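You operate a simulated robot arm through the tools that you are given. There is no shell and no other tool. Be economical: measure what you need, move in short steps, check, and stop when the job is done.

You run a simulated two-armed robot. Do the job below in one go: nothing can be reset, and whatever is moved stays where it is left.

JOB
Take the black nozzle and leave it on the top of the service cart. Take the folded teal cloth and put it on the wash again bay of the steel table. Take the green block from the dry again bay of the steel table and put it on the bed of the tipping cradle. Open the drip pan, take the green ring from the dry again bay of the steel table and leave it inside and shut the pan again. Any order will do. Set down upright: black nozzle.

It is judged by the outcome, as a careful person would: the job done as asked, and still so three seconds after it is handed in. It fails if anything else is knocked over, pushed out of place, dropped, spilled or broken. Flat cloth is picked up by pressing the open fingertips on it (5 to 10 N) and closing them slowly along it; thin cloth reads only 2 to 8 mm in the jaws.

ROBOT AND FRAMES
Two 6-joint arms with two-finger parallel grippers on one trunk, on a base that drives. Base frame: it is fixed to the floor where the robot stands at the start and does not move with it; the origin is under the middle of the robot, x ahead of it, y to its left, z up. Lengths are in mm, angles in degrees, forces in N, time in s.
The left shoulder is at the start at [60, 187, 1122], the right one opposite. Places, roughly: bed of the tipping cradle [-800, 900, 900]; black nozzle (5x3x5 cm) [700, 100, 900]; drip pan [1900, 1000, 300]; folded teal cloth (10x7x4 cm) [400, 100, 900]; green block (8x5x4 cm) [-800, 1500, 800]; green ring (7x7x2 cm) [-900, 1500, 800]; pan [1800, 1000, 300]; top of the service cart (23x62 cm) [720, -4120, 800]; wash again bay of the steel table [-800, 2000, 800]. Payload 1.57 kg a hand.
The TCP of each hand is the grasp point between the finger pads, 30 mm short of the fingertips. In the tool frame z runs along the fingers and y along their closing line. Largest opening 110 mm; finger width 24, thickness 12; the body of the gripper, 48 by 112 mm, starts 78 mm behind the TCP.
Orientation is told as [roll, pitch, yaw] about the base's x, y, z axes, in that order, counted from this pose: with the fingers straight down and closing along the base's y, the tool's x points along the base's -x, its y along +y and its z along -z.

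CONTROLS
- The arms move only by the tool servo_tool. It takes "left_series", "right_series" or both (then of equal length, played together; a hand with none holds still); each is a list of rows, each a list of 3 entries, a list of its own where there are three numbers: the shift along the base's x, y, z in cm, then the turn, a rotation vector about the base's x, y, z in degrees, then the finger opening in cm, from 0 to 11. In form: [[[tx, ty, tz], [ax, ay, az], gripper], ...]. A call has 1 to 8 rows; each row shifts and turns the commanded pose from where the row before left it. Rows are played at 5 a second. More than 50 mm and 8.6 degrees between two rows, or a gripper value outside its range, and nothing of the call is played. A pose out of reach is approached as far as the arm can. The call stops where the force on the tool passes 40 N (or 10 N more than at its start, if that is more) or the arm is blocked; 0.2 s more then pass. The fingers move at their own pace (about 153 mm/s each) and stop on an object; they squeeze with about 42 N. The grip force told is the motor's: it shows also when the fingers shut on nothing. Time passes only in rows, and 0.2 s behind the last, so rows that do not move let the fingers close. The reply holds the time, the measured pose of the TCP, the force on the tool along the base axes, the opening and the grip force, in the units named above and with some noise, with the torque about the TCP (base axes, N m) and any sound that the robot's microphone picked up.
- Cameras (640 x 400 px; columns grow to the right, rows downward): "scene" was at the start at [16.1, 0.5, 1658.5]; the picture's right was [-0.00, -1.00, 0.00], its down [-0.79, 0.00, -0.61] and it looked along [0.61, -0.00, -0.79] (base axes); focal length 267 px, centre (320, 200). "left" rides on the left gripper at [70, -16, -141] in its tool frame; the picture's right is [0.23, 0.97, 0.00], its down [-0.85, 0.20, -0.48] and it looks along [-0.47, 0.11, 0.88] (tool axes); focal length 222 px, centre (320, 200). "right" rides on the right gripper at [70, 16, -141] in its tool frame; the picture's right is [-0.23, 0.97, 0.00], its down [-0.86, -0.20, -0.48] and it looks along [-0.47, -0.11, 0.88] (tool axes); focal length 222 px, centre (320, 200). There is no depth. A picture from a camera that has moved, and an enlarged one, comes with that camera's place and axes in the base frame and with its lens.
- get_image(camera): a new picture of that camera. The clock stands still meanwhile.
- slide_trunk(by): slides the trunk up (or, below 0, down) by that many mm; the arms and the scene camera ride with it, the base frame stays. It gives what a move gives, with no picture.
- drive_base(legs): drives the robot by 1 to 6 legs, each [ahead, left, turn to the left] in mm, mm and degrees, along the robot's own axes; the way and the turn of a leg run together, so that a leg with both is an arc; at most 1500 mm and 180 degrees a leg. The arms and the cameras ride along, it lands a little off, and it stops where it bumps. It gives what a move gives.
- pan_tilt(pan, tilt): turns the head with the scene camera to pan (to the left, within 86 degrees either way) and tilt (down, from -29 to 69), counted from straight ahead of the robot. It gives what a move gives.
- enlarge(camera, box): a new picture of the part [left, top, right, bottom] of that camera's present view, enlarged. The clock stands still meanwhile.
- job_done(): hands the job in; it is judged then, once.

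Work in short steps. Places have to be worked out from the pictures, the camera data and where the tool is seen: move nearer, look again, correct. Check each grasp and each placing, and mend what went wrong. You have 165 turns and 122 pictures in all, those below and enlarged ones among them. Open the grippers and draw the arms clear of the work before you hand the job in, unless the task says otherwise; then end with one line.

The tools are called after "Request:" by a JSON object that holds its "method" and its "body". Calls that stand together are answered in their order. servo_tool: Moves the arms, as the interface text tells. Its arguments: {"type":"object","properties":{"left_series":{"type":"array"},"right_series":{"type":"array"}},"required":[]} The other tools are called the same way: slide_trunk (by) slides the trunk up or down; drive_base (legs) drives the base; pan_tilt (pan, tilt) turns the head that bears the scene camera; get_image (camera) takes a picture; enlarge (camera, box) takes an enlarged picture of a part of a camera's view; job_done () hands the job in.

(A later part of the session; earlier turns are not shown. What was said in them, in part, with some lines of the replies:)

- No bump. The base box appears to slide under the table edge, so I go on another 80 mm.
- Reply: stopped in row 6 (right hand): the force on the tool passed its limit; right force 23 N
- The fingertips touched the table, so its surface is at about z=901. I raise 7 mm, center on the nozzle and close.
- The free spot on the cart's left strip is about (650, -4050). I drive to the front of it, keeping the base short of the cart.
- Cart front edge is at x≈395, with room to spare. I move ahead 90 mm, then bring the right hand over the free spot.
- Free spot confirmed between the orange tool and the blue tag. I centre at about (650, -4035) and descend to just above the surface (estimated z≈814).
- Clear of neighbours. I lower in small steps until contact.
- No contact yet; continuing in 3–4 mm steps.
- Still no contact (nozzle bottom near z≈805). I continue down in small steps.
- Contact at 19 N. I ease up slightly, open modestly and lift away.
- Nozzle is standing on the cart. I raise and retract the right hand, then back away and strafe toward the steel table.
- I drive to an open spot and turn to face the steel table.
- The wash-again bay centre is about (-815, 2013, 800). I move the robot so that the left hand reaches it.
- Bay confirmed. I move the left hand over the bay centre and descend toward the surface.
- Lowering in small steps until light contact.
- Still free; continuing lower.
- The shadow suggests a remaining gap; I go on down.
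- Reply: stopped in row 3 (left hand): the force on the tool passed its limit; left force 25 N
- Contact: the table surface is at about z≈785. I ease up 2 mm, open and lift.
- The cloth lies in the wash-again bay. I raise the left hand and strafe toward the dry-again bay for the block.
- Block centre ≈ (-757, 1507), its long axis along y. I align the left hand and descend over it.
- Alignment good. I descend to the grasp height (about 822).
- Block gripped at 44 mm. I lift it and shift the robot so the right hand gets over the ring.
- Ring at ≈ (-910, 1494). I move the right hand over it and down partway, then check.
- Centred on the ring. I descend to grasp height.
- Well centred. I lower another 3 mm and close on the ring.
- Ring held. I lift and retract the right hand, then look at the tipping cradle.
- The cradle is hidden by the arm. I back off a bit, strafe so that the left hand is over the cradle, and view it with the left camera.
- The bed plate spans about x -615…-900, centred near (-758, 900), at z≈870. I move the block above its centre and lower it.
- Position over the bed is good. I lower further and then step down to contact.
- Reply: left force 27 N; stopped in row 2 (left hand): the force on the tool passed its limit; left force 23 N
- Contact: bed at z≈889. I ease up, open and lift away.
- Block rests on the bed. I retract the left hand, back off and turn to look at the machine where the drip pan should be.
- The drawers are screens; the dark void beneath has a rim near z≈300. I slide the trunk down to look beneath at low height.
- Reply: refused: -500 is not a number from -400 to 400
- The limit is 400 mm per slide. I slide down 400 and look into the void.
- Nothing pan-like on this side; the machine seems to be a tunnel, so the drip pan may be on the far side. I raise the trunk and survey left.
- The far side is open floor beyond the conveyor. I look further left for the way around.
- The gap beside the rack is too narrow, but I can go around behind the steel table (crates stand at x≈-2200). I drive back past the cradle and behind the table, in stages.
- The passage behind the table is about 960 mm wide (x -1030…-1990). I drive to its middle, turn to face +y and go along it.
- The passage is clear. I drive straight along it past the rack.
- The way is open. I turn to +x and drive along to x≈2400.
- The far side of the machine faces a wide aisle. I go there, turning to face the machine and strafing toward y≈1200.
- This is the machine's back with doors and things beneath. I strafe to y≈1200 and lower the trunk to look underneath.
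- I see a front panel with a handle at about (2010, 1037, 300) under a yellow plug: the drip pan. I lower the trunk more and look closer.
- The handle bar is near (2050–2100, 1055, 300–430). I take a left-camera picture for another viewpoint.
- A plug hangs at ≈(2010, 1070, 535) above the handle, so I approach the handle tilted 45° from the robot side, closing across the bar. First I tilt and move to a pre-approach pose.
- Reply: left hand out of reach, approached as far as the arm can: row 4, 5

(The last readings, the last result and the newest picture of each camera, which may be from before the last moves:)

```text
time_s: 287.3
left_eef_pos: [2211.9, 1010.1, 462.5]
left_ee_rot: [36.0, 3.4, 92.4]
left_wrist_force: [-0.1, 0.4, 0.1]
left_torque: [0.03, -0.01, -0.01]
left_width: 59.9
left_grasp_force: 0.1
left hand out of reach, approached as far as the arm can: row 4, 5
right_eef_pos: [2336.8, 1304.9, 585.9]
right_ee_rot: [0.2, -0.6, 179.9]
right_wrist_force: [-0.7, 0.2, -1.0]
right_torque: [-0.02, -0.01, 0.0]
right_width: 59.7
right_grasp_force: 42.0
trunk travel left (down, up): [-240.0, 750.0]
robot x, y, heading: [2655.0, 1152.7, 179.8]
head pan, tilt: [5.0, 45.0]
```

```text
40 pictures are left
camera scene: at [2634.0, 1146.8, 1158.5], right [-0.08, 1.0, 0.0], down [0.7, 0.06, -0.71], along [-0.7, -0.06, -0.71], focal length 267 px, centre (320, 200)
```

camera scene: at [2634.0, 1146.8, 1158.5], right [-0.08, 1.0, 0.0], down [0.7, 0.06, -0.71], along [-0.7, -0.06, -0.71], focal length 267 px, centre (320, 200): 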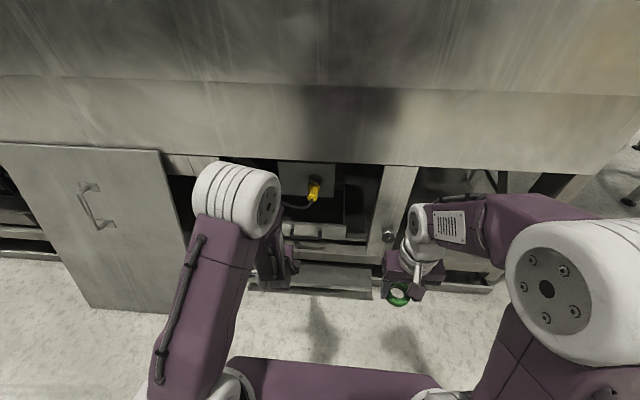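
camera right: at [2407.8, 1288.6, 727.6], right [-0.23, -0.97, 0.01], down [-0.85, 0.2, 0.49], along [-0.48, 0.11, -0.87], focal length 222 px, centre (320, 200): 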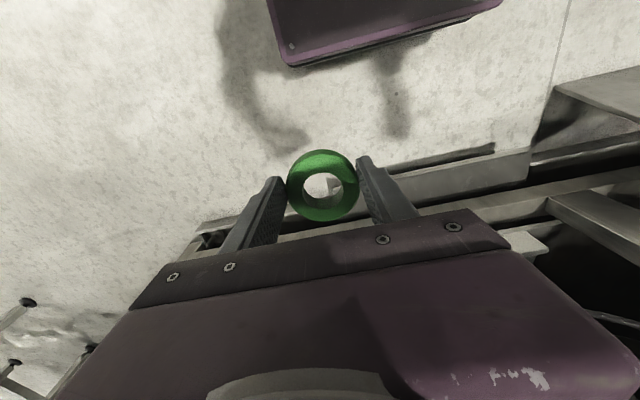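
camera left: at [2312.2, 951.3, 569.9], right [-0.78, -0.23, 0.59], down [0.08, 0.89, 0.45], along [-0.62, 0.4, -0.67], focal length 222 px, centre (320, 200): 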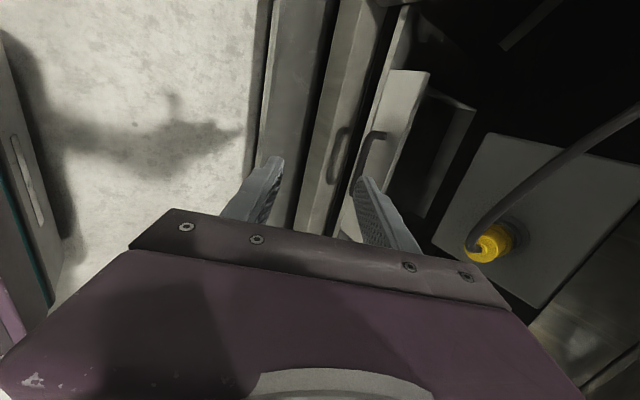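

The tilt came to 36°, with the arm momentarily out of reach. I continue toward the pre-approach pose in smaller steps.

Request:
{"method": "servo_tool", "body": {"left_series": [[[-1.5, 0.8, -1.5], [0, 3, -1], 6], [[-1.5, 0.8, -1.5], [0, 3, -1], 6], [[-1.5, 0.8, -1.5], [0, 2, 0], 6], [[-1.5, 0.8, -1.5], [0, 0, 0], 6]]}}

Request:
{"method": "enlarge", "body": {"camera": "left", "box": [220, 20, 540, 270]}}

```text
time_s: 288.3
left_eef_pos: [2152.1, 1041.8, 402.5]
left_ee_rot: [44.1, 3.3, 91.0]
left_wrist_force: [0.3, -0.1, -0.9]
left_torque: [-0.01, 0.02, 0.02]
left_width: 60.1
left_grasp_force: 0.2
right_eef_pos: [2336.2, 1305.0, 586.6]
right_ee_rot: [0.2, -0.5, 179.9]
right_wrist_force: [-0.3, -0.4, 0.2]
right_torque: [-0.04, 0.0, -0.01]
right_width: 59.7
right_grasp_force: 42.1
trunk travel left (down, up): [-240.0, 750.0]
robot x, y, heading: [2651.2, 1152.3, 179.9]
head pan, tilt: [5.0, 45.0]
```

```text
1.60 times, centred on (380, 145) of left
camera zoom: at [2264.9, 979.1, 495.0], right [-0.7, -0.2, 0.69], down [0.18, 0.88, 0.43], along [-0.7, 0.42, -0.58], focal length 355 px, centre (224, 288)
```

zoom: 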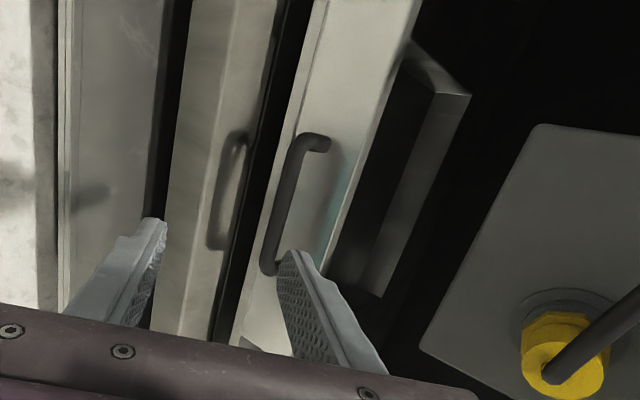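

Bar estimate refined: ≈(2000, 1036, 325). I move to 60 mm short of it along the finger axis and check again.

Request:
{"method": "servo_tool", "body": {"left_series": [[[-2.5, 0, -0.6], [0, 0, 0], 6.5], [[-2.5, 0, -0.6], [0, 0, 0], 6.5], [[-2.5, 0, -0.6], [0, 0, 0], 6.5], [[-2.5, 0, -0.6], [0, 0, 0], 6.5]]}}

Request:
{"method": "get_image", "body": {"camera": "left"}}

Request:
{"method": "get_image", "body": {"camera": "scene"}}

```text
time_s: 289.3
left_eef_pos: [2052.8, 1040.4, 379.1]
left_ee_rot: [44.0, 3.4, 90.9]
left_wrist_force: [-0.3, 0.2, -0.5]
left_torque: [0.02, -0.04, 0.03]
left_width: 65.0
left_grasp_force: 0.1
right_eef_pos: [2337.6, 1304.5, 584.6]
right_ee_rot: [0.2, -0.5, 179.9]
right_wrist_force: [-0.5, 0.2, 0.2]
right_torque: [-0.02, 0.0, -0.01]
right_width: 59.6
right_grasp_force: 42.4
trunk travel left (down, up): [-240.0, 750.0]
robot x, y, heading: [2659.1, 1156.8, 180.1]
head pan, tilt: [5.0, 45.0]
```

```text
38 pictures are left
camera left: at [2164.5, 978.3, 472.0], right [-0.7, -0.2, 0.69], down [0.18, 0.88, 0.43], along [-0.69, 0.42, -0.58], focal length 222 px, centre (320, 200)
```

left: 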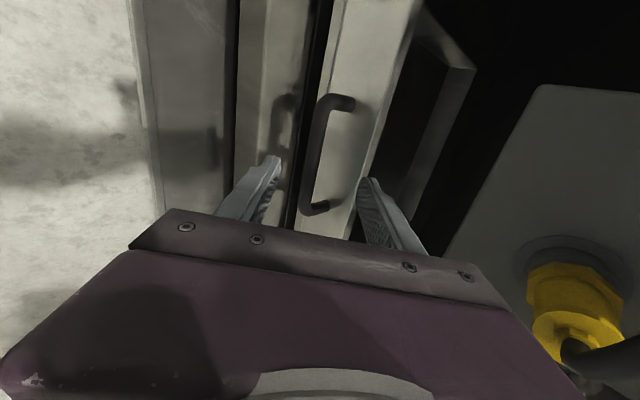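

```text
37 pictures are left
camera scene: at [2634.1, 1146.8, 1158.5], right [-0.08, 1.0, 0.0], down [0.7, 0.06, -0.71], along [-0.7, -0.06, -0.71], focal length 267 px, centre (320, 200)
```

scene: 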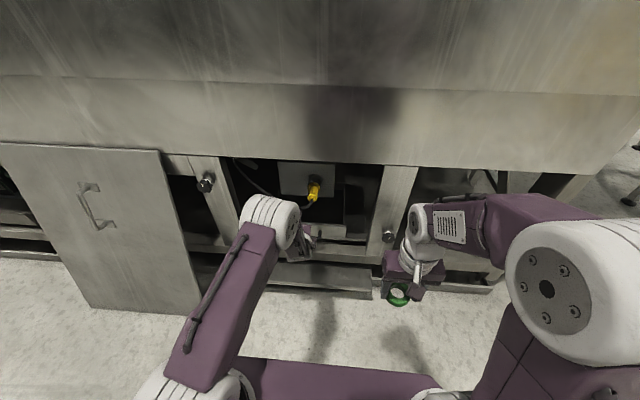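

The bar sits between the fingertips' paths. I advance along the finger axis and close on it.

Request:
{"method": "servo_tool", "body": {"left_series": [[[-1.4, 0, -1.6], [0, 0, 0], 6.5], [[-1.4, 0, -1.6], [0, 0, 0], 6.5], [[-1.4, 0, -1.6], [0, 0, 0], 6.5]]}}

Request:
{"method": "get_image", "body": {"camera": "left"}}

```text
time_s: 289.9
left_eef_pos: [2031.5, 1040.8, 357.0]
left_ee_rot: [44.3, 3.4, 91.0]
left_wrist_force: [11.5, -0.5, 10.2]
left_torque: [0.12, 0.57, -0.1]
left_width: 64.1
left_grasp_force: 0.0
right_eef_pos: [2336.8, 1304.6, 587.0]
right_ee_rot: [0.2, -0.8, 180.1]
right_wrist_force: [0.2, 0.4, -0.3]
right_torque: [0.0, -0.01, 0.02]
right_width: 59.4
right_grasp_force: 41.8
trunk travel left (down, up): [-240.0, 750.0]
robot x, y, heading: [2655.3, 1152.9, 179.9]
head pan, tilt: [5.0, 45.0]
stopped in row 2 (left hand): the force on the tool passed its limit (the readings are from after the stop); the commanded pose is now the measured one
```

```text
36 pictures are left
camera left: at [2143.6, 979.3, 450.1], right [-0.69, -0.2, 0.69], down [0.18, 0.88, 0.43], along [-0.7, 0.42, -0.58], focal length 222 px, centre (320, 200)
```

left: 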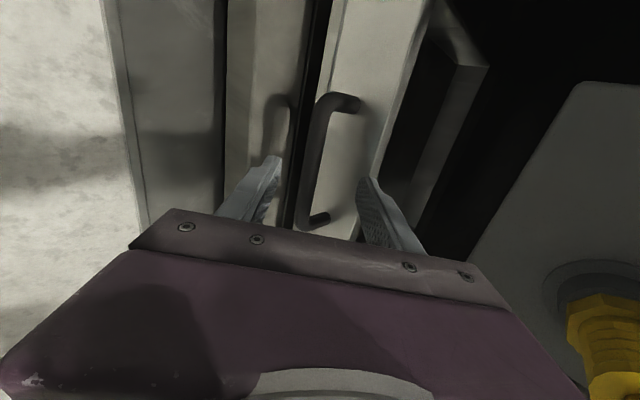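

The rear finger touched the panel's top edge because the opening was too wide. I back off slightly, narrow to 3.8 cm and advance again.

Request:
{"method": "servo_tool", "body": {"left_series": [[[0.7, 0, 0.7], [0, 0, 0], 3.8], [[0, 0, 0], [0, 0, 0], 3.8], [[-1, 0, -1.1], [0, 0, 0], 3.8], [[-1, 0, -1.1], [0, 0, 0], 3.8]]}}

Request:
{"method": "get_image", "body": {"camera": "left"}}

```text
time_s: 290.9
left_eef_pos: [2022.9, 1040.0, 349.1]
left_ee_rot: [44.5, 3.3, 91.1]
left_wrist_force: [16.4, -0.6, 14.5]
left_torque: [0.14, 0.6, -0.18]
left_width: 36.2
left_grasp_force: 0.0
right_eef_pos: [2336.9, 1305.0, 586.9]
right_ee_rot: [0.3, -0.8, -180.1]
right_wrist_force: [0.4, -0.4, 0.0]
right_torque: [0.0, -0.01, 0.01]
right_width: 59.6
right_grasp_force: 41.6
trunk travel left (down, up): [-240.0, 750.0]
robot x, y, heading: [2653.6, 1156.5, 179.8]
head pan, tilt: [5.0, 45.0]
stopped in row 4 (left hand): the force on the tool passed its limit (the readings are from after the stop); the commanded pose is now the measured one
```

```text
35 pictures are left
camera left: at [2135.6, 979.2, 441.0], right [-0.69, -0.2, 0.69], down [0.18, 0.88, 0.43], along [-0.7, 0.42, -0.58], focal length 222 px, centre (320, 200)
```

left: 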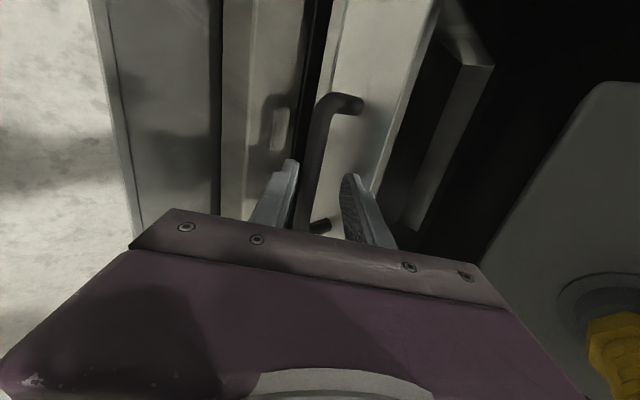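

The rear tip touches the panel face; the bar appears between the fingers. I try closing here.

Request:
{"method": "servo_tool", "body": {"left_series": [[[0.2, 0, 0.2], [0, 0, 0], 2.5], [[0, 0, 0], [0, 0, 0], 1.5], [[0, 0, 0], [0, 0, 0], 0.5], [[0, 0, 0], [0, 0, 0], 0.5]]}}

Request:
{"method": "enlarge", "body": {"camera": "left", "box": [200, 60, 440, 260]}}

```text
time_s: 291.9
left_eef_pos: [2024.7, 1041.4, 345.3]
left_ee_rot: [43.9, 3.3, 91.0]
left_wrist_force: [12.3, 0.1, -15.4]
left_torque: [0.16, -0.32, 0.15]
left_width: 21.9
left_grasp_force: 9.7
right_eef_pos: [2336.6, 1303.6, 583.2]
right_ee_rot: [0.2, -0.5, -180.0]
right_wrist_force: [0.1, 0.7, -0.7]
right_torque: [0.0, 0.03, 0.02]
right_width: 59.5
right_grasp_force: 42.0
trunk travel left (down, up): [-240.0, 750.0]
robot x, y, heading: [2654.1, 1156.3, 180.0]
head pan, tilt: [5.0, 45.0]
```

```text
2.00 times, centred on (320, 160) of left
camera zoom: at [2137.1, 978.9, 438.9], right [-0.7, -0.2, 0.69], down [0.17, 0.88, 0.43], along [-0.69, 0.42, -0.58], focal length 444 px, centre (320, 280)
```

zoom: 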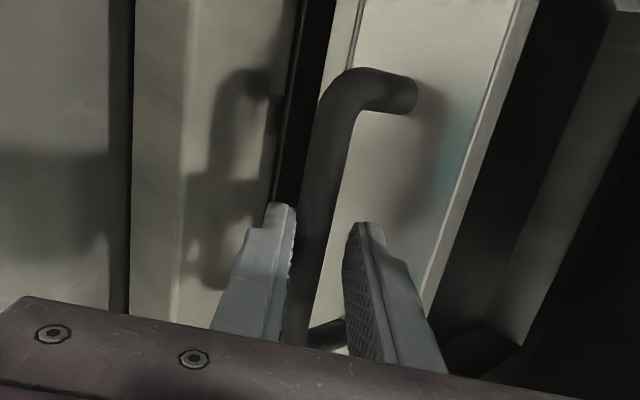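

The front finger touches the bar first; I shift ~6 mm along the closing line to centre and close fully.

Request:
{"method": "servo_tool", "body": {"left_series": [[[0.5, 0, -0.5], [0, 0, 0], 1], [[0.2, 0, -0.2], [0, 0, 0], 0.5], [[0, 0, 0], [0, 0, 0], 0.3], [[0, 0, 0], [0, 0, 0], 0.3]]}}

```text
time_s: 292.9
left_eef_pos: [2029.3, 1041.3, 342.2]
left_ee_rot: [44.4, 3.3, 91.1]
left_wrist_force: [-2.9, -4.4, 3.5]
left_torque: [0.46, 0.11, 0.68]
left_width: 14.3
left_grasp_force: 30.4
right_eef_pos: [2337.1, 1304.7, 584.9]
right_ee_rot: [0.2, -0.6, -179.9]
right_wrist_force: [0.2, 0.8, -0.1]
right_torque: [0.03, -0.01, 0.0]
right_width: 59.4
right_grasp_force: 42.2
trunk travel left (down, up): [-240.0, 750.0]
robot x, y, heading: [2654.1, 1154.6, 180.0]
head pan, tilt: [5.0, 45.0]
```

The bar is gripped (14 mm). I pull straight out in +x.

Request:
{"method": "servo_tool", "body": {"left_series": [[[1, 0, 0], [0, 0, 0], 0.3], [[1.5, 0, 0], [0, 0, 0], 0.3], [[2, 0, 0], [0, 0, 0], 0.3], [[2, 0, 0], [0, 0, 0], 0.3]]}}

Request:
{"method": "get_image", "body": {"camera": "left"}}

```text
time_s: 293.9
left_eef_pos: [2096.7, 1041.2, 343.3]
left_ee_rot: [44.4, 3.3, 91.2]
left_wrist_force: [-0.3, -4.9, 16.1]
left_torque: [0.19, 0.21, 0.77]
left_width: 14.3
left_grasp_force: 31.0
right_eef_pos: [2338.7, 1304.5, 585.5]
right_ee_rot: [0.2, -0.7, -180.0]
right_wrist_force: [-0.5, 0.6, -0.3]
right_torque: [0.03, 0.0, 0.01]
right_width: 59.6
right_grasp_force: 42.3
trunk travel left (down, up): [-240.0, 750.0]
robot x, y, heading: [2651.1, 1153.0, 179.8]
head pan, tilt: [5.0, 45.0]
```

```text
33 pictures are left
camera left: at [2209.0, 979.3, 435.3], right [-0.69, -0.2, 0.69], down [0.18, 0.88, 0.43], along [-0.7, 0.42, -0.58], focal length 222 px, centre (320, 200)
```

left: 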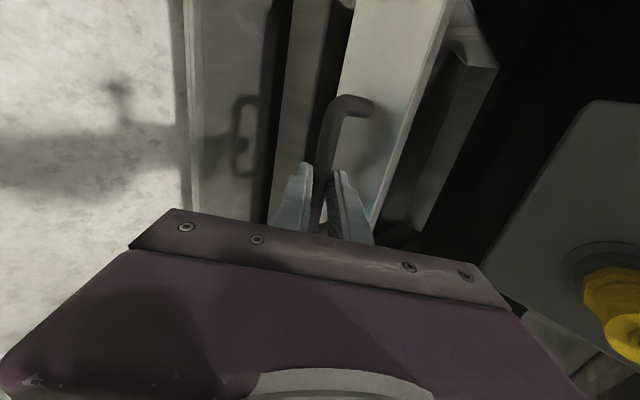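

The pan slides out. I keep pulling, easing 2 mm up.

Request:
{"method": "servo_tool", "body": {"left_series": [[[2, 0, 0.1], [0, 0, 0], 0.3], [[3, 0, 0.1], [0, 0, 0], 0.3], [[3, 0, 0], [0, 0, 0], 0.3], [[3, 0, 0], [0, 0, 0], 0.3], [[3, 0, 0], [0, 0, 0], 0.3]]}}

Request:
{"method": "get_image", "body": {"camera": "scene"}}

```text
time_s: 295.1
left_eef_pos: [2233.6, 1041.7, 344.5]
left_ee_rot: [44.7, 3.2, 90.9]
left_wrist_force: [-19.1, 0.3, 8.7]
left_torque: [0.1, 0.38, 0.26]
left_width: 20.8
left_grasp_force: 10.0
right_eef_pos: [2335.9, 1304.8, 584.9]
right_ee_rot: [0.2, -0.6, 180.0]
right_wrist_force: [0.9, -0.3, -0.5]
right_torque: [-0.03, 0.01, 0.0]
right_width: 60.0
right_grasp_force: 41.7
trunk travel left (down, up): [-240.0, 750.0]
robot x, y, heading: [2654.3, 1154.4, 179.8]
head pan, tilt: [5.0, 45.0]
```

```text
32 pictures are left
camera scene: at [2633.4, 1147.0, 1158.5], right [-0.09, 1.0, 0.0], down [0.7, 0.06, -0.71], along [-0.7, -0.06, -0.71], focal length 267 px, centre (320, 200)
```

scene: 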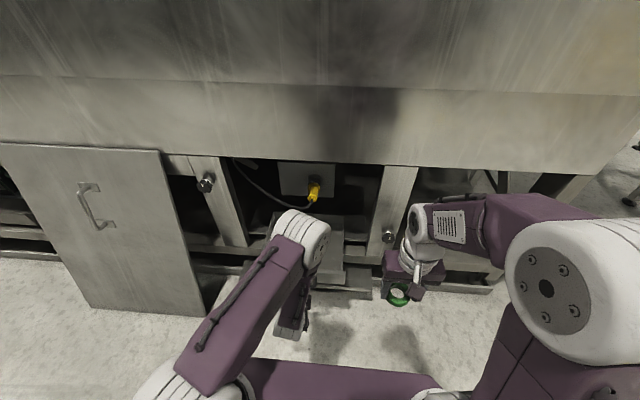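

The grip opened to 21 mm with a 19 N pull: perhaps the end stop. I check.

Request:
{"method": "get_image", "body": {"camera": "left"}}

Request:
{"method": "enlarge", "body": {"camera": "scene", "box": [220, 180, 420, 320]}}

```text
31 pictures are left
camera left: at [2346.8, 980.0, 436.0], right [-0.69, -0.2, 0.7], down [0.18, 0.88, 0.43], along [-0.7, 0.42, -0.57], focal length 222 px, centre (320, 200)
```

left: 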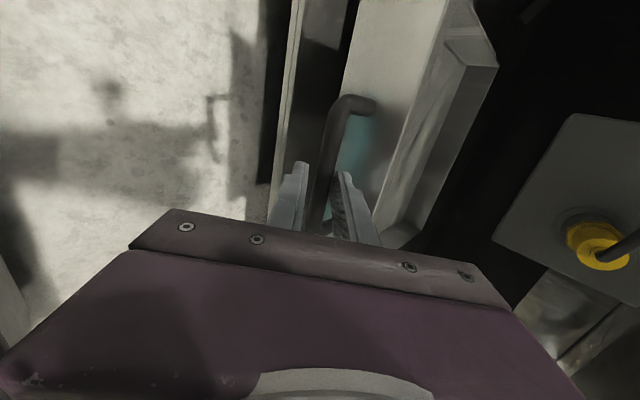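

```text
2.86 times, centred on (320, 250) of scene
camera zoom: at [2633.4, 1147.0, 1158.5], right [-0.09, 1.0, 0.0], down [0.7, 0.06, -0.71], along [-0.7, -0.06, -0.71], focal length 762 px, centre (320, 57)
```

zoom: 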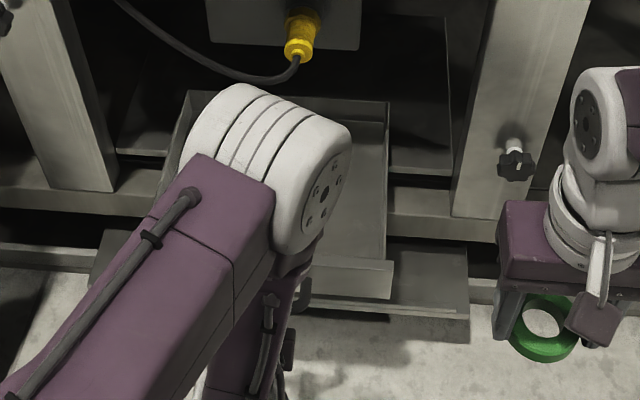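

The pan is out by about 200 mm, its tray exposed. I relax, release the handle and withdraw the left arm.

Request:
{"method": "servo_tool", "body": {"left_series": [[[-0.5, 0, 0], [0, 0, 0], 1], [[0, 0, 0], [0, 0, 0], 4], [[0, 0, 0], [0, 0, 0], 4], [[1.5, 0, 1.6], [0, 0, 0], 4], [[2.5, 0, 2.6], [0, 0, 0], 4], [[2.5, -1, 2.6], [0, 0, 0], 5], [[2.5, -2, 2.6], [0, 0, 0], 5], [[2, -3, 2.6], [0, 0, 0], 5]]}}

Request:
{"method": "servo_tool", "body": {"left_series": [[[1.5, -3, 3], [0, -7.5, 0], 5], [[1, -3, 3], [0, -7.5, 0], 5], [[1, -2, 3], [0, -7.5, 0], 5], [[0, 0, 2], [0, -7.5, 0], 5], [[0, 0, 0], [0, -7.5, 0], 5], [[0, 0, 0], [0, -6, 0], 5]]}}

Request:
{"method": "get_image", "body": {"camera": "scene"}}

```text
time_s: 296.9
left_eef_pos: [2270.5, 1020.3, 394.4]
left_ee_rot: [44.3, 3.4, 91.0]
left_wrist_force: [-0.3, -0.6, -0.5]
left_torque: [-0.01, 0.02, 0.01]
left_width: 50.1
left_grasp_force: 0.1
left hand out of reach, approached as far as the arm can: row 6, 7, 8
right_eef_pos: [2336.3, 1304.3, 584.2]
right_ee_rot: [0.2, -0.6, 180.0]
right_wrist_force: [-0.3, -0.5, -0.7]
right_torque: [0.02, 0.02, 0.01]
right_width: 59.6
right_grasp_force: 42.0
trunk travel left (down, up): [-240.0, 750.0]
robot x, y, heading: [2654.5, 1152.0, 180.0]
head pan, tilt: [5.0, 45.0]
```

```text
time_s: 298.3
left_eef_pos: [2268.9, 944.1, 485.0]
left_ee_rot: [15.9, 9.6, 91.0]
left_wrist_force: [0.5, -0.1, 0.3]
left_torque: [-0.01, 0.03, 0.01]
left_width: 50.0
left_grasp_force: 0.0
left hand out of reach, approached as far as the arm can: row 1, 2, 4, 5, 6
right_eef_pos: [2336.1, 1304.7, 585.7]
right_ee_rot: [0.2, -0.6, 180.1]
right_wrist_force: [-0.5, -0.1, -0.7]
right_torque: [-0.01, 0.01, 0.0]
right_width: 59.5
right_grasp_force: 41.9
trunk travel left (down, up): [-240.0, 750.0]
robot x, y, heading: [2654.8, 1154.6, 179.8]
head pan, tilt: [5.0, 45.0]
```

```text
29 pictures are left
camera scene: at [2634.2, 1146.7, 1158.5], right [-0.09, 1.0, 0.0], down [0.7, 0.06, -0.71], along [-0.7, -0.06, -0.71], focal length 267 px, centre (320, 200)
```

scene: 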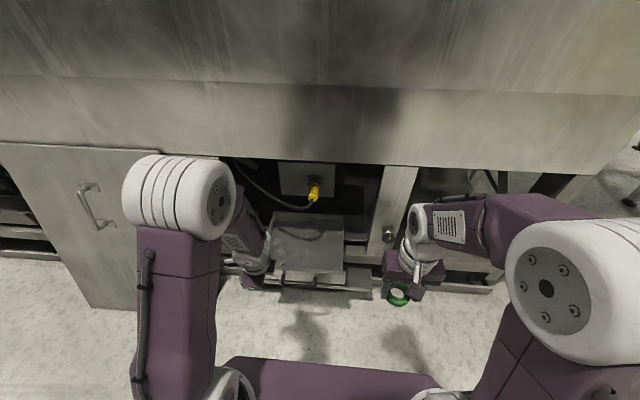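

The pan is open and clear. I enlarge it to determine the ring's target.

Request:
{"method": "enlarge", "body": {"camera": "scene", "box": [230, 180, 430, 320]}}

```text
2.86 times, centred on (330, 250) of scene
camera zoom: at [2634.2, 1146.7, 1158.5], right [-0.09, 1.0, 0.0], down [0.7, 0.06, -0.71], along [-0.7, -0.06, -0.71], focal length 762 px, centre (291, 57)
```

zoom: 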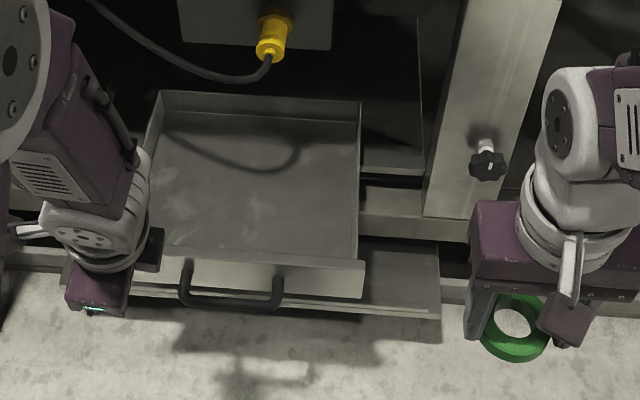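

Pan interior spans about x 1900–2160, y 915–1190. I bring the right hand down in front first, then over the pan at (2105, 1112).

Request:
{"method": "servo_tool", "body": {"right_series": [[[-1.5, -3.2, -2.6], [0, 0, 0], 5], [[-1.5, -3.2, -2.6], [0, 0, 0], 5], [[-1.5, -3.2, -2.6], [0, 0, 0], 5], [[-1.5, -3.2, -2.6], [0, 0, 0], 5], [[-1.5, -3.2, -2.6], [0, 0, 0], 5], [[-1.5, -3.2, -2.6], [0, 0, 0], 5]]}}

Request:
{"method": "servo_tool", "body": {"right_series": [[[-3.5, 0, 0], [0, 0, 0], 5], [[-3.5, 0, 0], [0, 0, 0], 5], [[-3.5, 0, 0], [0, 0, 0], 5], [[-3.5, 0, 0], [0, 0, 0], 5]]}}

Request:
{"method": "get_image", "body": {"camera": "right"}}

Request:
{"method": "get_image", "body": {"camera": "scene"}}

```text
time_s: 299.7
left_eef_pos: [2268.7, 944.1, 485.5]
left_ee_rot: [15.8, 9.6, 91.1]
left_wrist_force: [-1.7, 0.2, 0.6]
left_torque: [0.0, 0.01, -0.01]
left_width: 50.1
left_grasp_force: 0.1
right_eef_pos: [2245.6, 1112.7, 429.3]
right_ee_rot: [0.2, -0.5, 180.0]
right_wrist_force: [-0.5, -0.3, -0.2]
right_torque: [-0.02, 0.02, 0.02]
right_width: 59.7
right_grasp_force: 41.7
trunk travel left (down, up): [-240.0, 750.0]
robot x, y, heading: [2654.1, 1149.6, 179.9]
head pan, tilt: [5.0, 45.0]
```

```text
time_s: 300.7
left_eef_pos: [2269.5, 943.4, 484.7]
left_ee_rot: [15.8, 9.7, 91.0]
left_wrist_force: [-0.4, 0.1, 0.2]
left_torque: [0.0, -0.02, 0.0]
left_width: 50.3
left_grasp_force: 0.1
right_eef_pos: [2105.9, 1113.4, 429.0]
right_ee_rot: [0.2, -0.4, 180.0]
right_wrist_force: [0.1, -0.3, -0.1]
right_torque: [-0.02, -0.03, -0.02]
right_width: 59.9
right_grasp_force: 42.4
trunk travel left (down, up): [-240.0, 750.0]
robot x, y, heading: [2653.1, 1150.2, 180.0]
head pan, tilt: [5.0, 45.0]
```

```text
27 pictures are left
camera right: at [2176.8, 1096.9, 570.1], right [-0.23, -0.97, 0.0], down [-0.85, 0.2, 0.48], along [-0.47, 0.11, -0.88], focal length 222 px, centre (320, 200)
```

right: 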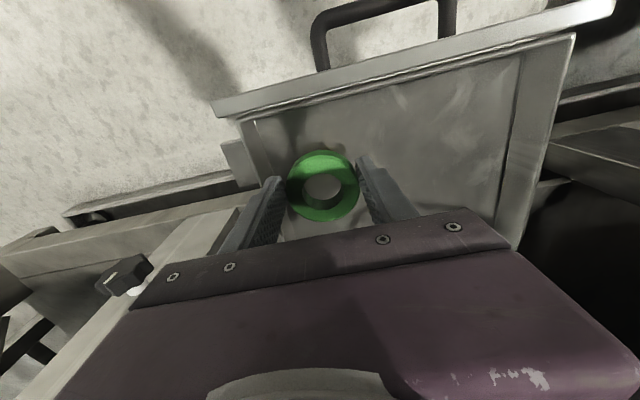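

```text
26 pictures are left
camera scene: at [2633.7, 1146.7, 1158.5], right [-0.09, 1.0, 0.0], down [0.7, 0.06, -0.71], along [-0.7, -0.06, -0.71], focal length 267 px, centre (320, 200)
```

scene: 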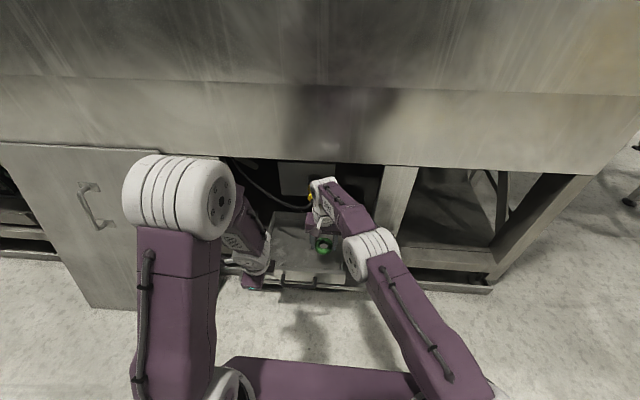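

No contact. The +y finger is near the side wall, so I shift 20 mm to -y and lower slowly.

Request:
{"method": "servo_tool", "body": {"right_series": [[[0, -2, 0], [0, 0, 0], 5], [[0, 0, -2], [0, 0, 0], 5], [[0, 0, -2], [0, 0, 0], 5], [[0, 0, -2], [0, 0, 0], 5]]}}

Request:
{"method": "get_image", "body": {"camera": "right"}}

```text
time_s: 301.7
left_eef_pos: [2270.0, 943.8, 484.9]
left_ee_rot: [15.8, 9.6, 91.0]
left_wrist_force: [0.2, 0.0, -0.3]
left_torque: [0.0, 0.02, 0.0]
left_width: 50.0
left_grasp_force: 0.0
right_eef_pos: [2116.9, 1097.9, 369.4]
right_ee_rot: [0.1, -0.8, 180.1]
right_wrist_force: [0.0, 0.4, 0.1]
right_torque: [0.0, 0.03, -0.01]
right_width: 59.7
right_grasp_force: 41.8
right hand out of reach, approached as far as the arm can: row 1, 3
trunk travel left (down, up): [-240.0, 750.0]
robot x, y, heading: [2654.4, 1152.3, 180.0]
head pan, tilt: [5.0, 45.0]
```

```text
25 pictures are left
camera right: at [2188.7, 1081.9, 512.2], right [-0.23, -0.97, 0.01], down [-0.85, 0.2, 0.49], along [-0.48, 0.11, -0.87], focal length 222 px, centre (320, 200)
```

right: 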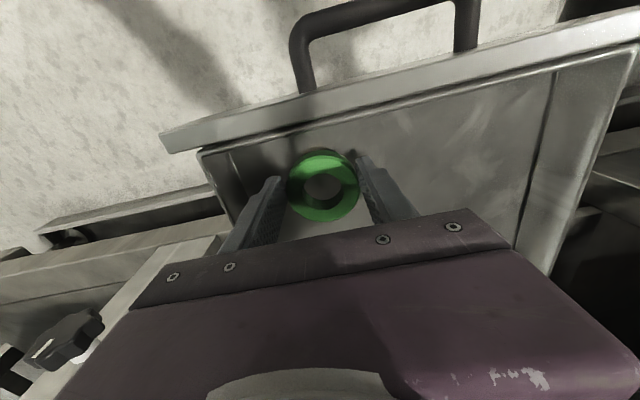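

Right hand is at its reach limit. I drive 30 mm ahead to gain reach, then correct and go on lowering.

Request:
{"method": "drive_base", "body": {"legs": [[30, 0, 0]]}}

Request:
{"method": "servo_tool", "body": {"right_series": [[[1.5, 0, 0], [0, 0, 0], 5], [[0, 0, -1], [0, 0, 0], 5], [[0, 0, -0.7], [0, 0, 0], 5]]}}

```text
time_s: 302.5
left_eef_pos: [2240.0, 942.6, 484.7]
left_ee_rot: [15.8, 9.5, 90.9]
left_wrist_force: [0.2, 0.0, 0.8]
left_torque: [-0.04, -0.01, 0.02]
left_width: 50.1
left_grasp_force: 0.0
right_eef_pos: [2086.7, 1098.3, 370.2]
right_ee_rot: [0.2, -0.7, 180.0]
right_wrist_force: [0.1, 0.2, 0.7]
right_torque: [0.02, -0.03, 0.0]
right_width: 59.3
right_grasp_force: 42.0
trunk travel left (down, up): [-240.0, 750.0]
robot x, y, heading: [2623.8, 1146.4, 179.8]
head pan, tilt: [5.0, 45.0]
```

```text
time_s: 303.3
left_eef_pos: [2239.0, 944.4, 485.2]
left_ee_rot: [15.9, 9.6, 90.9]
left_wrist_force: [-0.6, 0.1, 0.5]
left_torque: [0.02, 0.02, -0.02]
left_width: 50.0
left_grasp_force: 0.1
right_eef_pos: [2102.9, 1099.1, 353.7]
right_ee_rot: [0.2, -0.8, 179.9]
right_wrist_force: [-0.1, -0.2, -0.1]
right_torque: [0.04, 0.02, 0.0]
right_width: 59.7
right_grasp_force: 42.2
trunk travel left (down, up): [-240.0, 750.0]
robot x, y, heading: [2624.0, 1152.6, 179.9]
head pan, tilt: [5.0, 45.0]
```

Free and reachable. Lowering in small steps to contact.

Request:
{"method": "servo_tool", "body": {"right_series": [[[0, 0, -0.6], [0, 0, 0], 5], [[0, 0, -0.5], [0, 0, 0], 5], [[0, 0, -0.4], [0, 0, 0], 5]]}}

Request:
{"method": "get_image", "body": {"camera": "right"}}

```text
time_s: 304.1
left_eef_pos: [2240.8, 944.5, 487.8]
left_ee_rot: [16.0, 9.7, 91.0]
left_wrist_force: [0.6, -0.9, -0.3]
left_torque: [-0.02, 0.01, 0.0]
left_width: 50.1
left_grasp_force: 0.1
right_eef_pos: [2101.0, 1098.0, 343.3]
right_ee_rot: [0.4, -1.3, 180.0]
right_wrist_force: [-2.3, 6.1, 32.4]
right_torque: [0.33, 0.41, -0.07]
right_width: 60.1
right_grasp_force: 42.0
trunk travel left (down, up): [-240.0, 750.0]
robot x, y, heading: [2627.5, 1152.8, 179.8]
head pan, tilt: [5.0, 45.0]
```

```text
24 pictures are left
camera right: at [2173.8, 1082.6, 484.0], right [-0.23, -0.97, 0.01], down [-0.84, 0.2, 0.5], along [-0.48, 0.1, -0.87], focal length 222 px, centre (320, 200)
```

right: 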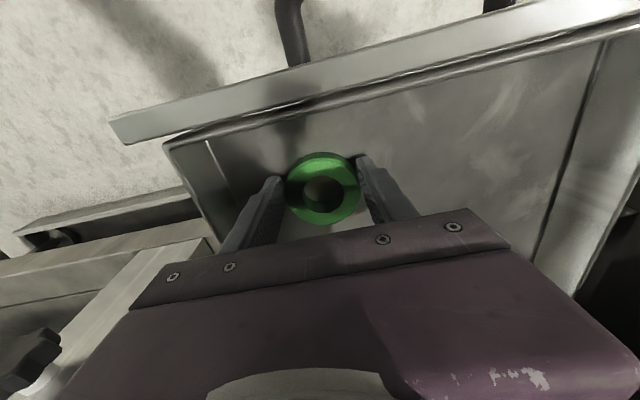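

The ring is on the pan floor (z≈311). I ease off, open and lift out, then retract toward the robot.

Request:
{"method": "servo_tool", "body": {"right_series": [[[0, 0, 0.4], [0, 0, 0], 5], [[0, 0, 0], [0, 0, 0], 7], [[0, 0, 0], [0, 0, 0], 7.8], [[0, 0, 0], [0, 0, 0], 7.8], [[0, 0, 2], [0, 0, 0], 7.8], [[0, 0, 3], [0, 0, 0], 7.8], [[0, 0, 3], [0, 0, 0], 7.8]]}}

Request:
{"method": "get_image", "body": {"camera": "right"}}

```text
time_s: 305.7
left_eef_pos: [2238.9, 944.0, 485.0]
left_ee_rot: [15.8, 9.7, 90.9]
left_wrist_force: [-0.2, -0.4, -0.1]
left_torque: [0.0, -0.03, -0.03]
left_width: 50.0
left_grasp_force: 0.1
right_eef_pos: [2104.0, 1099.3, 423.7]
right_ee_rot: [0.3, -0.8, 179.9]
right_wrist_force: [-0.3, -0.5, 0.3]
right_torque: [0.0, -0.02, 0.03]
right_width: 77.8
right_grasp_force: 0.0
trunk travel left (down, up): [-240.0, 750.0]
robot x, y, heading: [2621.8, 1153.3, 179.9]
head pan, tilt: [5.0, 45.0]
```

```text
23 pictures are left
camera right: at [2174.2, 1082.6, 564.8], right [-0.23, -0.97, 0.01], down [-0.85, 0.2, 0.49], along [-0.48, 0.11, -0.87], focal length 222 px, centre (320, 200)
```

right: 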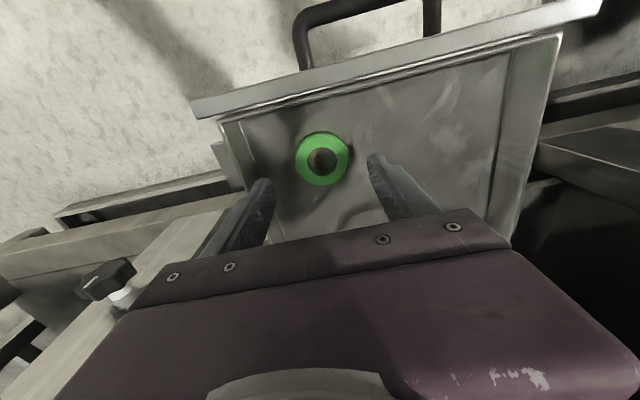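

The ring lies in the pan. I retract the right hand, back the robot off, and prepare the left hand to push the pan shut.

Request:
{"method": "servo_tool", "body": {"right_series": [[[3.5, 0, 0], [0, 0, 0], 7.8], [[3.5, 0.5, 0], [0, 0, 0], 7.8], [[3.5, 2, 0], [0, 0, 0], 7.8], [[3.5, 3, 1], [0, 0, 0], 7.8], [[2, 4, 2], [0, 0, 0], 7.8], [[2, 4, 2], [0, 0, 0], 7.8], [[1, 4, 2], [0, 0, 0], 7.8], [[0, 2.5, 2], [0, 0, 0], 7.8]]}}

Request:
{"method": "drive_base", "body": {"legs": [[-90, 0, 0]]}}

Request:
{"method": "servo_tool", "body": {"left_series": [[[0, 2, 0], [0, 6, 0], 4], [[0, 2, -1], [0, 6, 0], 4], [[0, 2, -1.5], [0, 6, 0], 4], [[0, 2, -1.5], [0, 6, 0], 4], [[0, 1, -1.5], [0, 4, 0], 4]]}}

Request:
{"method": "get_image", "body": {"camera": "left"}}

```text
time_s: 307.5
left_eef_pos: [2240.3, 942.8, 484.4]
left_ee_rot: [15.8, 9.8, 91.0]
left_wrist_force: [-1.3, -0.3, 0.0]
left_torque: [0.01, 0.0, 0.02]
left_width: 49.9
left_grasp_force: 0.1
right_eef_pos: [2294.4, 1298.2, 513.3]
right_ee_rot: [0.2, -0.8, -180.1]
right_wrist_force: [-0.1, -0.3, 0.7]
right_torque: [0.02, 0.01, 0.0]
right_width: 77.9
right_grasp_force: 0.1
trunk travel left (down, up): [-240.0, 750.0]
robot x, y, heading: [2627.2, 1151.8, 179.8]
head pan, tilt: [5.0, 45.0]
```

```text
time_s: 308.6
left_eef_pos: [2330.4, 943.2, 485.6]
left_ee_rot: [15.9, 9.6, 91.0]
left_wrist_force: [0.2, -0.2, -0.2]
left_torque: [0.0, 0.01, -0.01]
left_width: 50.0
left_grasp_force: 0.1
right_eef_pos: [2384.4, 1297.9, 511.7]
right_ee_rot: [0.2, -0.8, -180.0]
right_wrist_force: [0.5, 0.1, 0.1]
right_torque: [0.03, 0.0, 0.0]
right_width: 77.9
right_grasp_force: 0.0
trunk travel left (down, up): [-240.0, 750.0]
robot x, y, heading: [2713.9, 1154.5, 180.0]
head pan, tilt: [5.0, 45.0]
```

```text
time_s: 309.8
left_eef_pos: [2322.4, 1015.5, 430.4]
left_ee_rot: [41.6, 9.6, 95.9]
left_wrist_force: [0.8, 0.2, 0.5]
left_torque: [0.0, -0.02, -0.02]
left_width: 40.1
left_grasp_force: 0.0
left hand out of reach, approached as far as the arm can: row 1, 2, 3, 4
right_eef_pos: [2383.2, 1297.9, 513.0]
right_ee_rot: [0.2, -0.7, -180.0]
right_wrist_force: [0.0, 0.6, -1.1]
right_torque: [0.0, 0.01, 0.02]
right_width: 78.0
right_grasp_force: 0.2
trunk travel left (down, up): [-240.0, 750.0]
robot x, y, heading: [2715.7, 1156.1, 179.7]
head pan, tilt: [5.0, 45.0]
```

```text
22 pictures are left
camera left: at [2434.6, 974.3, 534.0], right [-0.71, -0.19, 0.68], down [0.07, 0.94, 0.34], along [-0.7, 0.29, -0.65], focal length 222 px, centre (320, 200)
```

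left: 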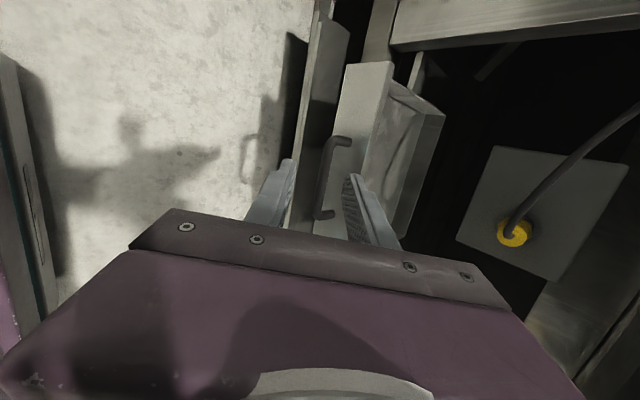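

Bar now at ≈(2210, 1038, 325). I go to the pre-approach point and then advance along the finger axis.

Request:
{"method": "servo_tool", "body": {"left_series": [[[-2.1, 1.75, -1.3], [0, 0, 0], 3.8], [[-2.1, 1.75, -1.3], [0, 0, 0], 3.8], [[-1.3, -0.4, -1.47], [0, 0, 0], 3.8], [[-1.3, -0.4, -1.47], [0, 0, 0], 3.8]]}}

Request:
{"method": "get_image", "body": {"camera": "left"}}

```text
time_s: 310.8
left_eef_pos: [2254.1, 1041.9, 375.0]
left_ee_rot: [41.5, 9.6, 95.9]
left_wrist_force: [0.5, -0.4, 0.2]
left_torque: [-0.02, -0.02, -0.01]
left_width: 38.1
left_grasp_force: 0.1
right_eef_pos: [2384.3, 1296.4, 512.1]
right_ee_rot: [0.2, -0.7, -180.0]
right_wrist_force: [-1.4, 0.4, -0.4]
right_torque: [0.02, 0.02, 0.02]
right_width: 78.0
right_grasp_force: 0.1
trunk travel left (down, up): [-240.0, 750.0]
robot x, y, heading: [2714.1, 1153.9, 179.8]
head pan, tilt: [5.0, 45.0]
```

```text
21 pictures are left
camera left: at [2366.7, 1000.5, 479.3], right [-0.71, -0.19, 0.68], down [0.07, 0.94, 0.34], along [-0.7, 0.29, -0.65], focal length 222 px, centre (320, 200)
```

left: 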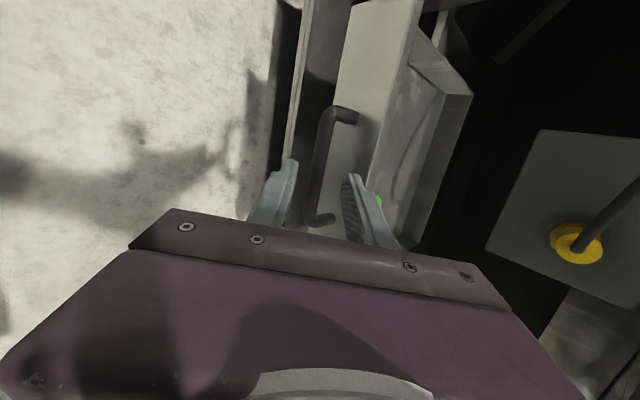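

Aligned, with the bar between the fingers. I advance about 4 cm more and close.

Request:
{"method": "servo_tool", "body": {"left_series": [[[-0.9, -0.25, -1.0], [0, 0, 0], 3.8], [[-0.9, -0.25, -1.0], [0, 0, 0], 3.8], [[-0.6, -0.1, -0.8], [0, 0, 0], 3.8], [[0, 0, 0], [0, 0, 0], 2.5], [[0, 0, 0], [0, 0, 0], 1.8], [[0, 0, 0], [0, 0, 0], 1.8]]}}

Request:
{"method": "enlarge", "body": {"camera": "left", "box": [200, 60, 440, 260]}}

```text
time_s: 312.2
left_eef_pos: [2229.7, 1034.4, 347.1]
left_ee_rot: [41.7, 9.5, 95.9]
left_wrist_force: [-0.2, -0.4, 0.5]
left_torque: [0.0, 0.0, -0.01]
left_width: 18.1
left_grasp_force: 0.2
right_eef_pos: [2382.5, 1297.6, 511.9]
right_ee_rot: [0.1, -0.7, -180.1]
right_wrist_force: [1.0, 0.1, -0.8]
right_torque: [-0.01, 0.0, -0.02]
right_width: 77.9
right_grasp_force: 0.1
trunk travel left (down, up): [-240.0, 750.0]
robot x, y, heading: [2715.9, 1153.3, 179.7]
head pan, tilt: [5.0, 45.0]
```

```text
2.00 times, centred on (320, 160) of left
camera zoom: at [2342.5, 994.3, 451.8], right [-0.71, -0.19, 0.68], down [0.07, 0.94, 0.34], along [-0.7, 0.29, -0.65], focal length 444 px, centre (320, 280)
```

zoom: 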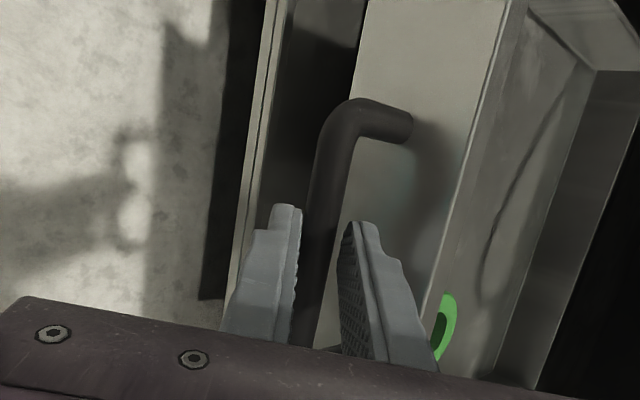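

The bar is between the fingers. I advance 5 mm more and close to grip.

Request:
{"method": "servo_tool", "body": {"left_series": [[[-0.35, -0.1, -0.4], [0, 0, 0], 1.8], [[0, 0, 0], [0, 0, 0], 1], [[0, 0, 0], [0, 0, 0], 0.3], [[0, 0, 0], [0, 0, 0], 0.3]]}}

```text
time_s: 313.2
left_eef_pos: [2226.8, 1034.3, 344.0]
left_ee_rot: [41.7, 9.5, 96.1]
left_wrist_force: [0.5, 0.9, 2.0]
left_torque: [0.48, 0.03, 0.62]
left_width: 14.5
left_grasp_force: 30.8
right_eef_pos: [2383.8, 1296.7, 512.0]
right_ee_rot: [0.2, -0.8, -180.0]
right_wrist_force: [0.9, 0.0, 0.0]
right_torque: [0.0, 0.01, 0.01]
right_width: 78.1
right_grasp_force: 0.0
trunk travel left (down, up): [-240.0, 750.0]
robot x, y, heading: [2717.2, 1154.1, 179.8]
head pan, tilt: [5.0, 45.0]
```

Gripped. I push the pan in smoothly.

Request:
{"method": "servo_tool", "body": {"left_series": [[[-1.5, 0, 0], [0, 0, 0], 0.3], [[-2.3, 0, 0], [0, 0, 0], 0.3], [[-2.3, 0, 0], [0, 0, 0], 0.3], [[-2.3, 0, 0], [0, 0, 0], 0.3], [[-2.3, 0, 0], [0, 0, 0], 0.3], [[-2.3, 0, 0], [0, 0, 0], 0.3], [[-1.5, 0, 0], [0, 0, 0], 0.3]]}}

Request:
{"method": "get_image", "body": {"camera": "left"}}

```text
time_s: 314.8
left_eef_pos: [2081.6, 1035.3, 344.1]
left_ee_rot: [41.7, 9.5, 95.9]
left_wrist_force: [0.0, 0.9, 1.6]
left_torque: [0.4, 0.03, 0.74]
left_width: 14.6
left_grasp_force: 31.0
right_eef_pos: [2384.2, 1297.1, 512.3]
right_ee_rot: [0.2, -0.8, -180.1]
right_wrist_force: [1.0, -0.4, 0.3]
right_torque: [0.01, 0.0, 0.01]
right_width: 78.2
right_grasp_force: 0.0
trunk travel left (down, up): [-240.0, 750.0]
robot x, y, heading: [2713.6, 1152.3, 179.9]
head pan, tilt: [5.0, 45.0]
```

```text
19 pictures are left
camera left: at [2194.1, 993.4, 447.3], right [-0.71, -0.19, 0.68], down [0.07, 0.94, 0.34], along [-0.7, 0.29, -0.65], focal length 222 px, centre (320, 200)
```

left: 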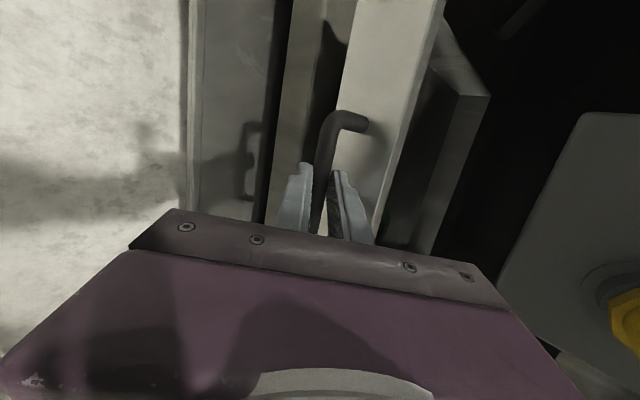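

Moving freely. I push the remaining ~55 mm until it meets the stop.

Request:
{"method": "servo_tool", "body": {"left_series": [[[-1.5, 0, 0], [0, 0, 0], 0.3], [[-1.5, 0, 0], [0, 0, 0], 0.3], [[-1.3, 0, 0], [0, 0, 0], 0.3], [[-0.8, 0, 0], [0, 0, 0], 0.3], [[-0.5, 0, 0], [0, 0, 0], 0.3]]}}

Request:
{"method": "get_image", "body": {"camera": "left"}}

```text
time_s: 316.0
left_eef_pos: [2027.8, 1035.0, 342.9]
left_ee_rot: [41.6, 9.6, 95.9]
left_wrist_force: [13.8, -0.3, 5.6]
left_torque: [0.38, -0.07, 0.78]
left_width: 14.7
left_grasp_force: 30.8
right_eef_pos: [2384.4, 1297.1, 511.6]
right_ee_rot: [0.2, -0.8, -180.0]
right_wrist_force: [0.7, 0.0, -0.5]
right_torque: [-0.03, -0.03, -0.02]
right_width: 78.2
right_grasp_force: 0.1
trunk travel left (down, up): [-240.0, 750.0]
robot x, y, heading: [2711.9, 1151.0, 179.8]
head pan, tilt: [5.0, 45.0]
```

```text
18 pictures are left
camera left: at [2139.4, 993.6, 447.3], right [-0.71, -0.19, 0.68], down [0.07, 0.94, 0.34], along [-0.7, 0.29, -0.65], focal length 222 px, centre (320, 200)
```

left: 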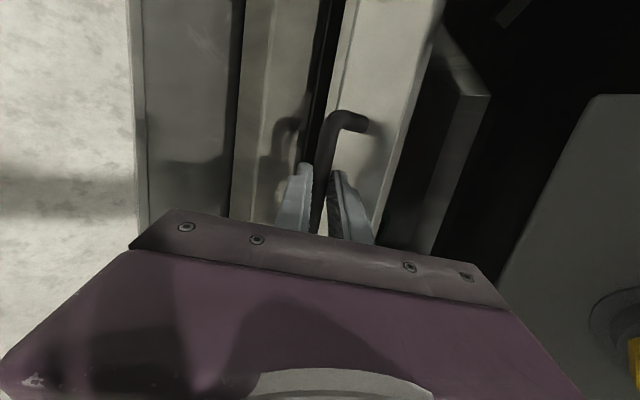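

The stop is reached at the original closed position. I release and retreat along the finger axis.

Request:
{"method": "servo_tool", "body": {"left_series": [[[0, 0, 0], [0, 0, 0], 2.5], [[0, 0, 0], [0, 0, 0], 3.6], [[0, 0, 0], [0, 0, 0], 3.6], [[1.3, 0.3, 1.47], [0, 0, 0], 3.6], [[1.3, 0.3, 1.47], [0, 0, 0], 3.6], [[1.9, 0.5, 2.1], [0, 0, 0], 3.6], [[2.5, 0, 1.5], [0, 0, 0], 3.6], [[2.5, 0, 1], [0, 0, 0], 3.6]]}}

Request:
{"method": "servo_tool", "body": {"left_series": [[[3, -1, 0.5], [0, 0, 0], 4], [[3, -1, 0.5], [0, 0, 0], 4], [[3, -1, 0.5], [0, 0, 0], 4], [[3, -1, 0.5], [0, 0, 0], 4]]}}

Request:
{"method": "get_image", "body": {"camera": "left"}}

Request:
{"method": "get_image", "body": {"camera": "scene"}}

```text
time_s: 317.8
left_eef_pos: [2122.6, 1046.8, 418.5]
left_ee_rot: [41.8, 9.5, 96.0]
left_wrist_force: [-0.8, 0.4, 0.0]
left_torque: [0.0, -0.04, -0.03]
left_width: 36.1
left_grasp_force: 0.1
right_eef_pos: [2384.2, 1297.2, 511.9]
right_ee_rot: [0.2, -0.7, -180.0]
right_wrist_force: [-0.5, 0.5, -0.2]
right_torque: [0.06, -0.01, 0.0]
right_width: 77.9
right_grasp_force: 0.0
trunk travel left (down, up): [-240.0, 750.0]
robot x, y, heading: [2714.0, 1154.2, 179.8]
head pan, tilt: [5.0, 45.0]
```

```text
time_s: 318.8
left_eef_pos: [2240.9, 1005.7, 438.3]
left_ee_rot: [41.7, 9.5, 95.9]
left_wrist_force: [-0.5, 0.4, 0.6]
left_torque: [0.01, 0.01, -0.03]
left_width: 40.3
left_grasp_force: 0.1
right_eef_pos: [2383.8, 1298.2, 511.0]
right_ee_rot: [0.2, -0.8, -180.0]
right_wrist_force: [0.3, 0.3, -0.3]
right_torque: [0.01, 0.0, -0.02]
right_width: 78.0
right_grasp_force: 0.1
trunk travel left (down, up): [-240.0, 750.0]
robot x, y, heading: [2713.6, 1154.6, 179.8]
head pan, tilt: [5.0, 45.0]
```

```text
17 pictures are left
camera left: at [2353.4, 964.1, 542.1], right [-0.71, -0.19, 0.68], down [0.07, 0.94, 0.34], along [-0.7, 0.29, -0.65], focal length 222 px, centre (320, 200)
```

left: 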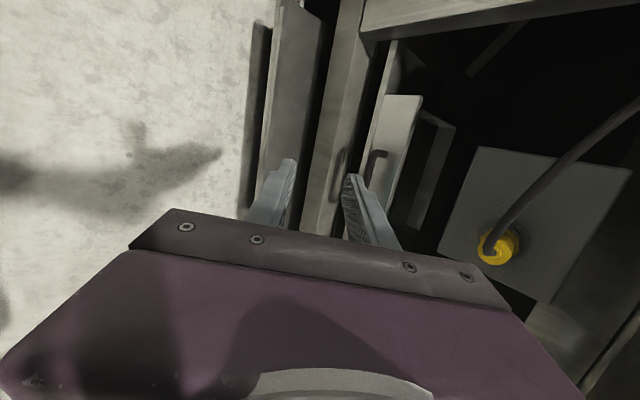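

```text
16 pictures are left
camera scene: at [2694.7, 1146.6, 1158.5], right [-0.09, 1.0, 0.0], down [0.7, 0.06, -0.71], along [-0.7, -0.06, -0.71], focal length 267 px, centre (320, 200)
```

scene: 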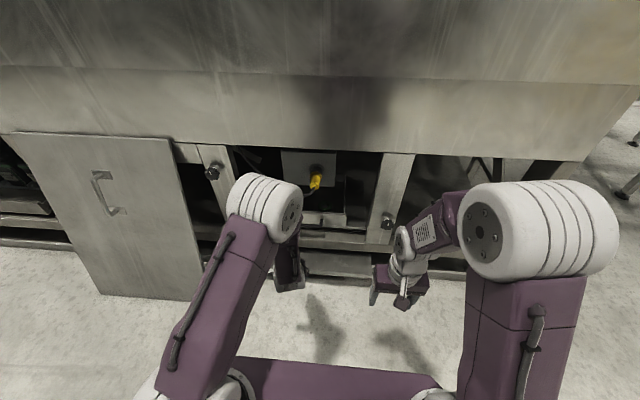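

The pan is shut as it was at first, with the ring inside. I drive back to clear the work and take a last look.

Request:
{"method": "drive_base", "body": {"legs": [[-300, 0, 0]]}}

Request:
{"method": "enlarge", "body": {"camera": "scene", "box": [180, 90, 460, 290]}}

```text
time_s: 320.8
left_eef_pos: [2538.3, 1006.5, 439.2]
left_ee_rot: [41.7, 9.4, 95.9]
left_wrist_force: [0.4, -0.2, 0.0]
left_torque: [-0.01, 0.02, 0.02]
left_width: 40.3
left_grasp_force: 0.1
right_eef_pos: [2679.1, 1297.0, 512.5]
right_ee_rot: [0.2, -0.8, 179.9]
right_wrist_force: [0.4, -0.5, -0.6]
right_torque: [0.01, -0.02, 0.0]
right_width: 77.9
right_grasp_force: 0.1
trunk travel left (down, up): [-240.0, 750.0]
robot x, y, heading: [3011.3, 1146.8, 179.9]
head pan, tilt: [5.0, 45.0]
```

```text
2.00 times, centred on (320, 190) of scene
camera zoom: at [2991.9, 1146.0, 1158.5], right [-0.08, 1.0, 0.0], down [0.7, 0.06, -0.71], along [-0.7, -0.06, -0.71], focal length 534 px, centre (320, 220)
```

zoom: 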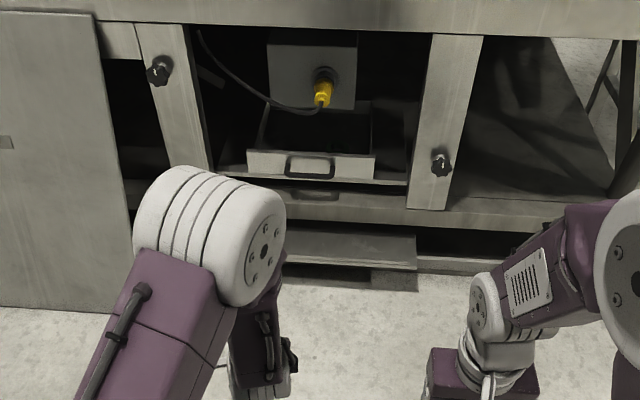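

The pan is shut, both grippers are open and the arms are clear of the work, so I hand the job in.

Request:
{"method": "job_done", "body": {}}

```text
The job is handed in.
```

The job is handed in: the black nozzle stands upright on the service cart, the teal cloth is in the wash again bay, the green block is on the cradle bed, and the green ring is inside the shut drip pan.
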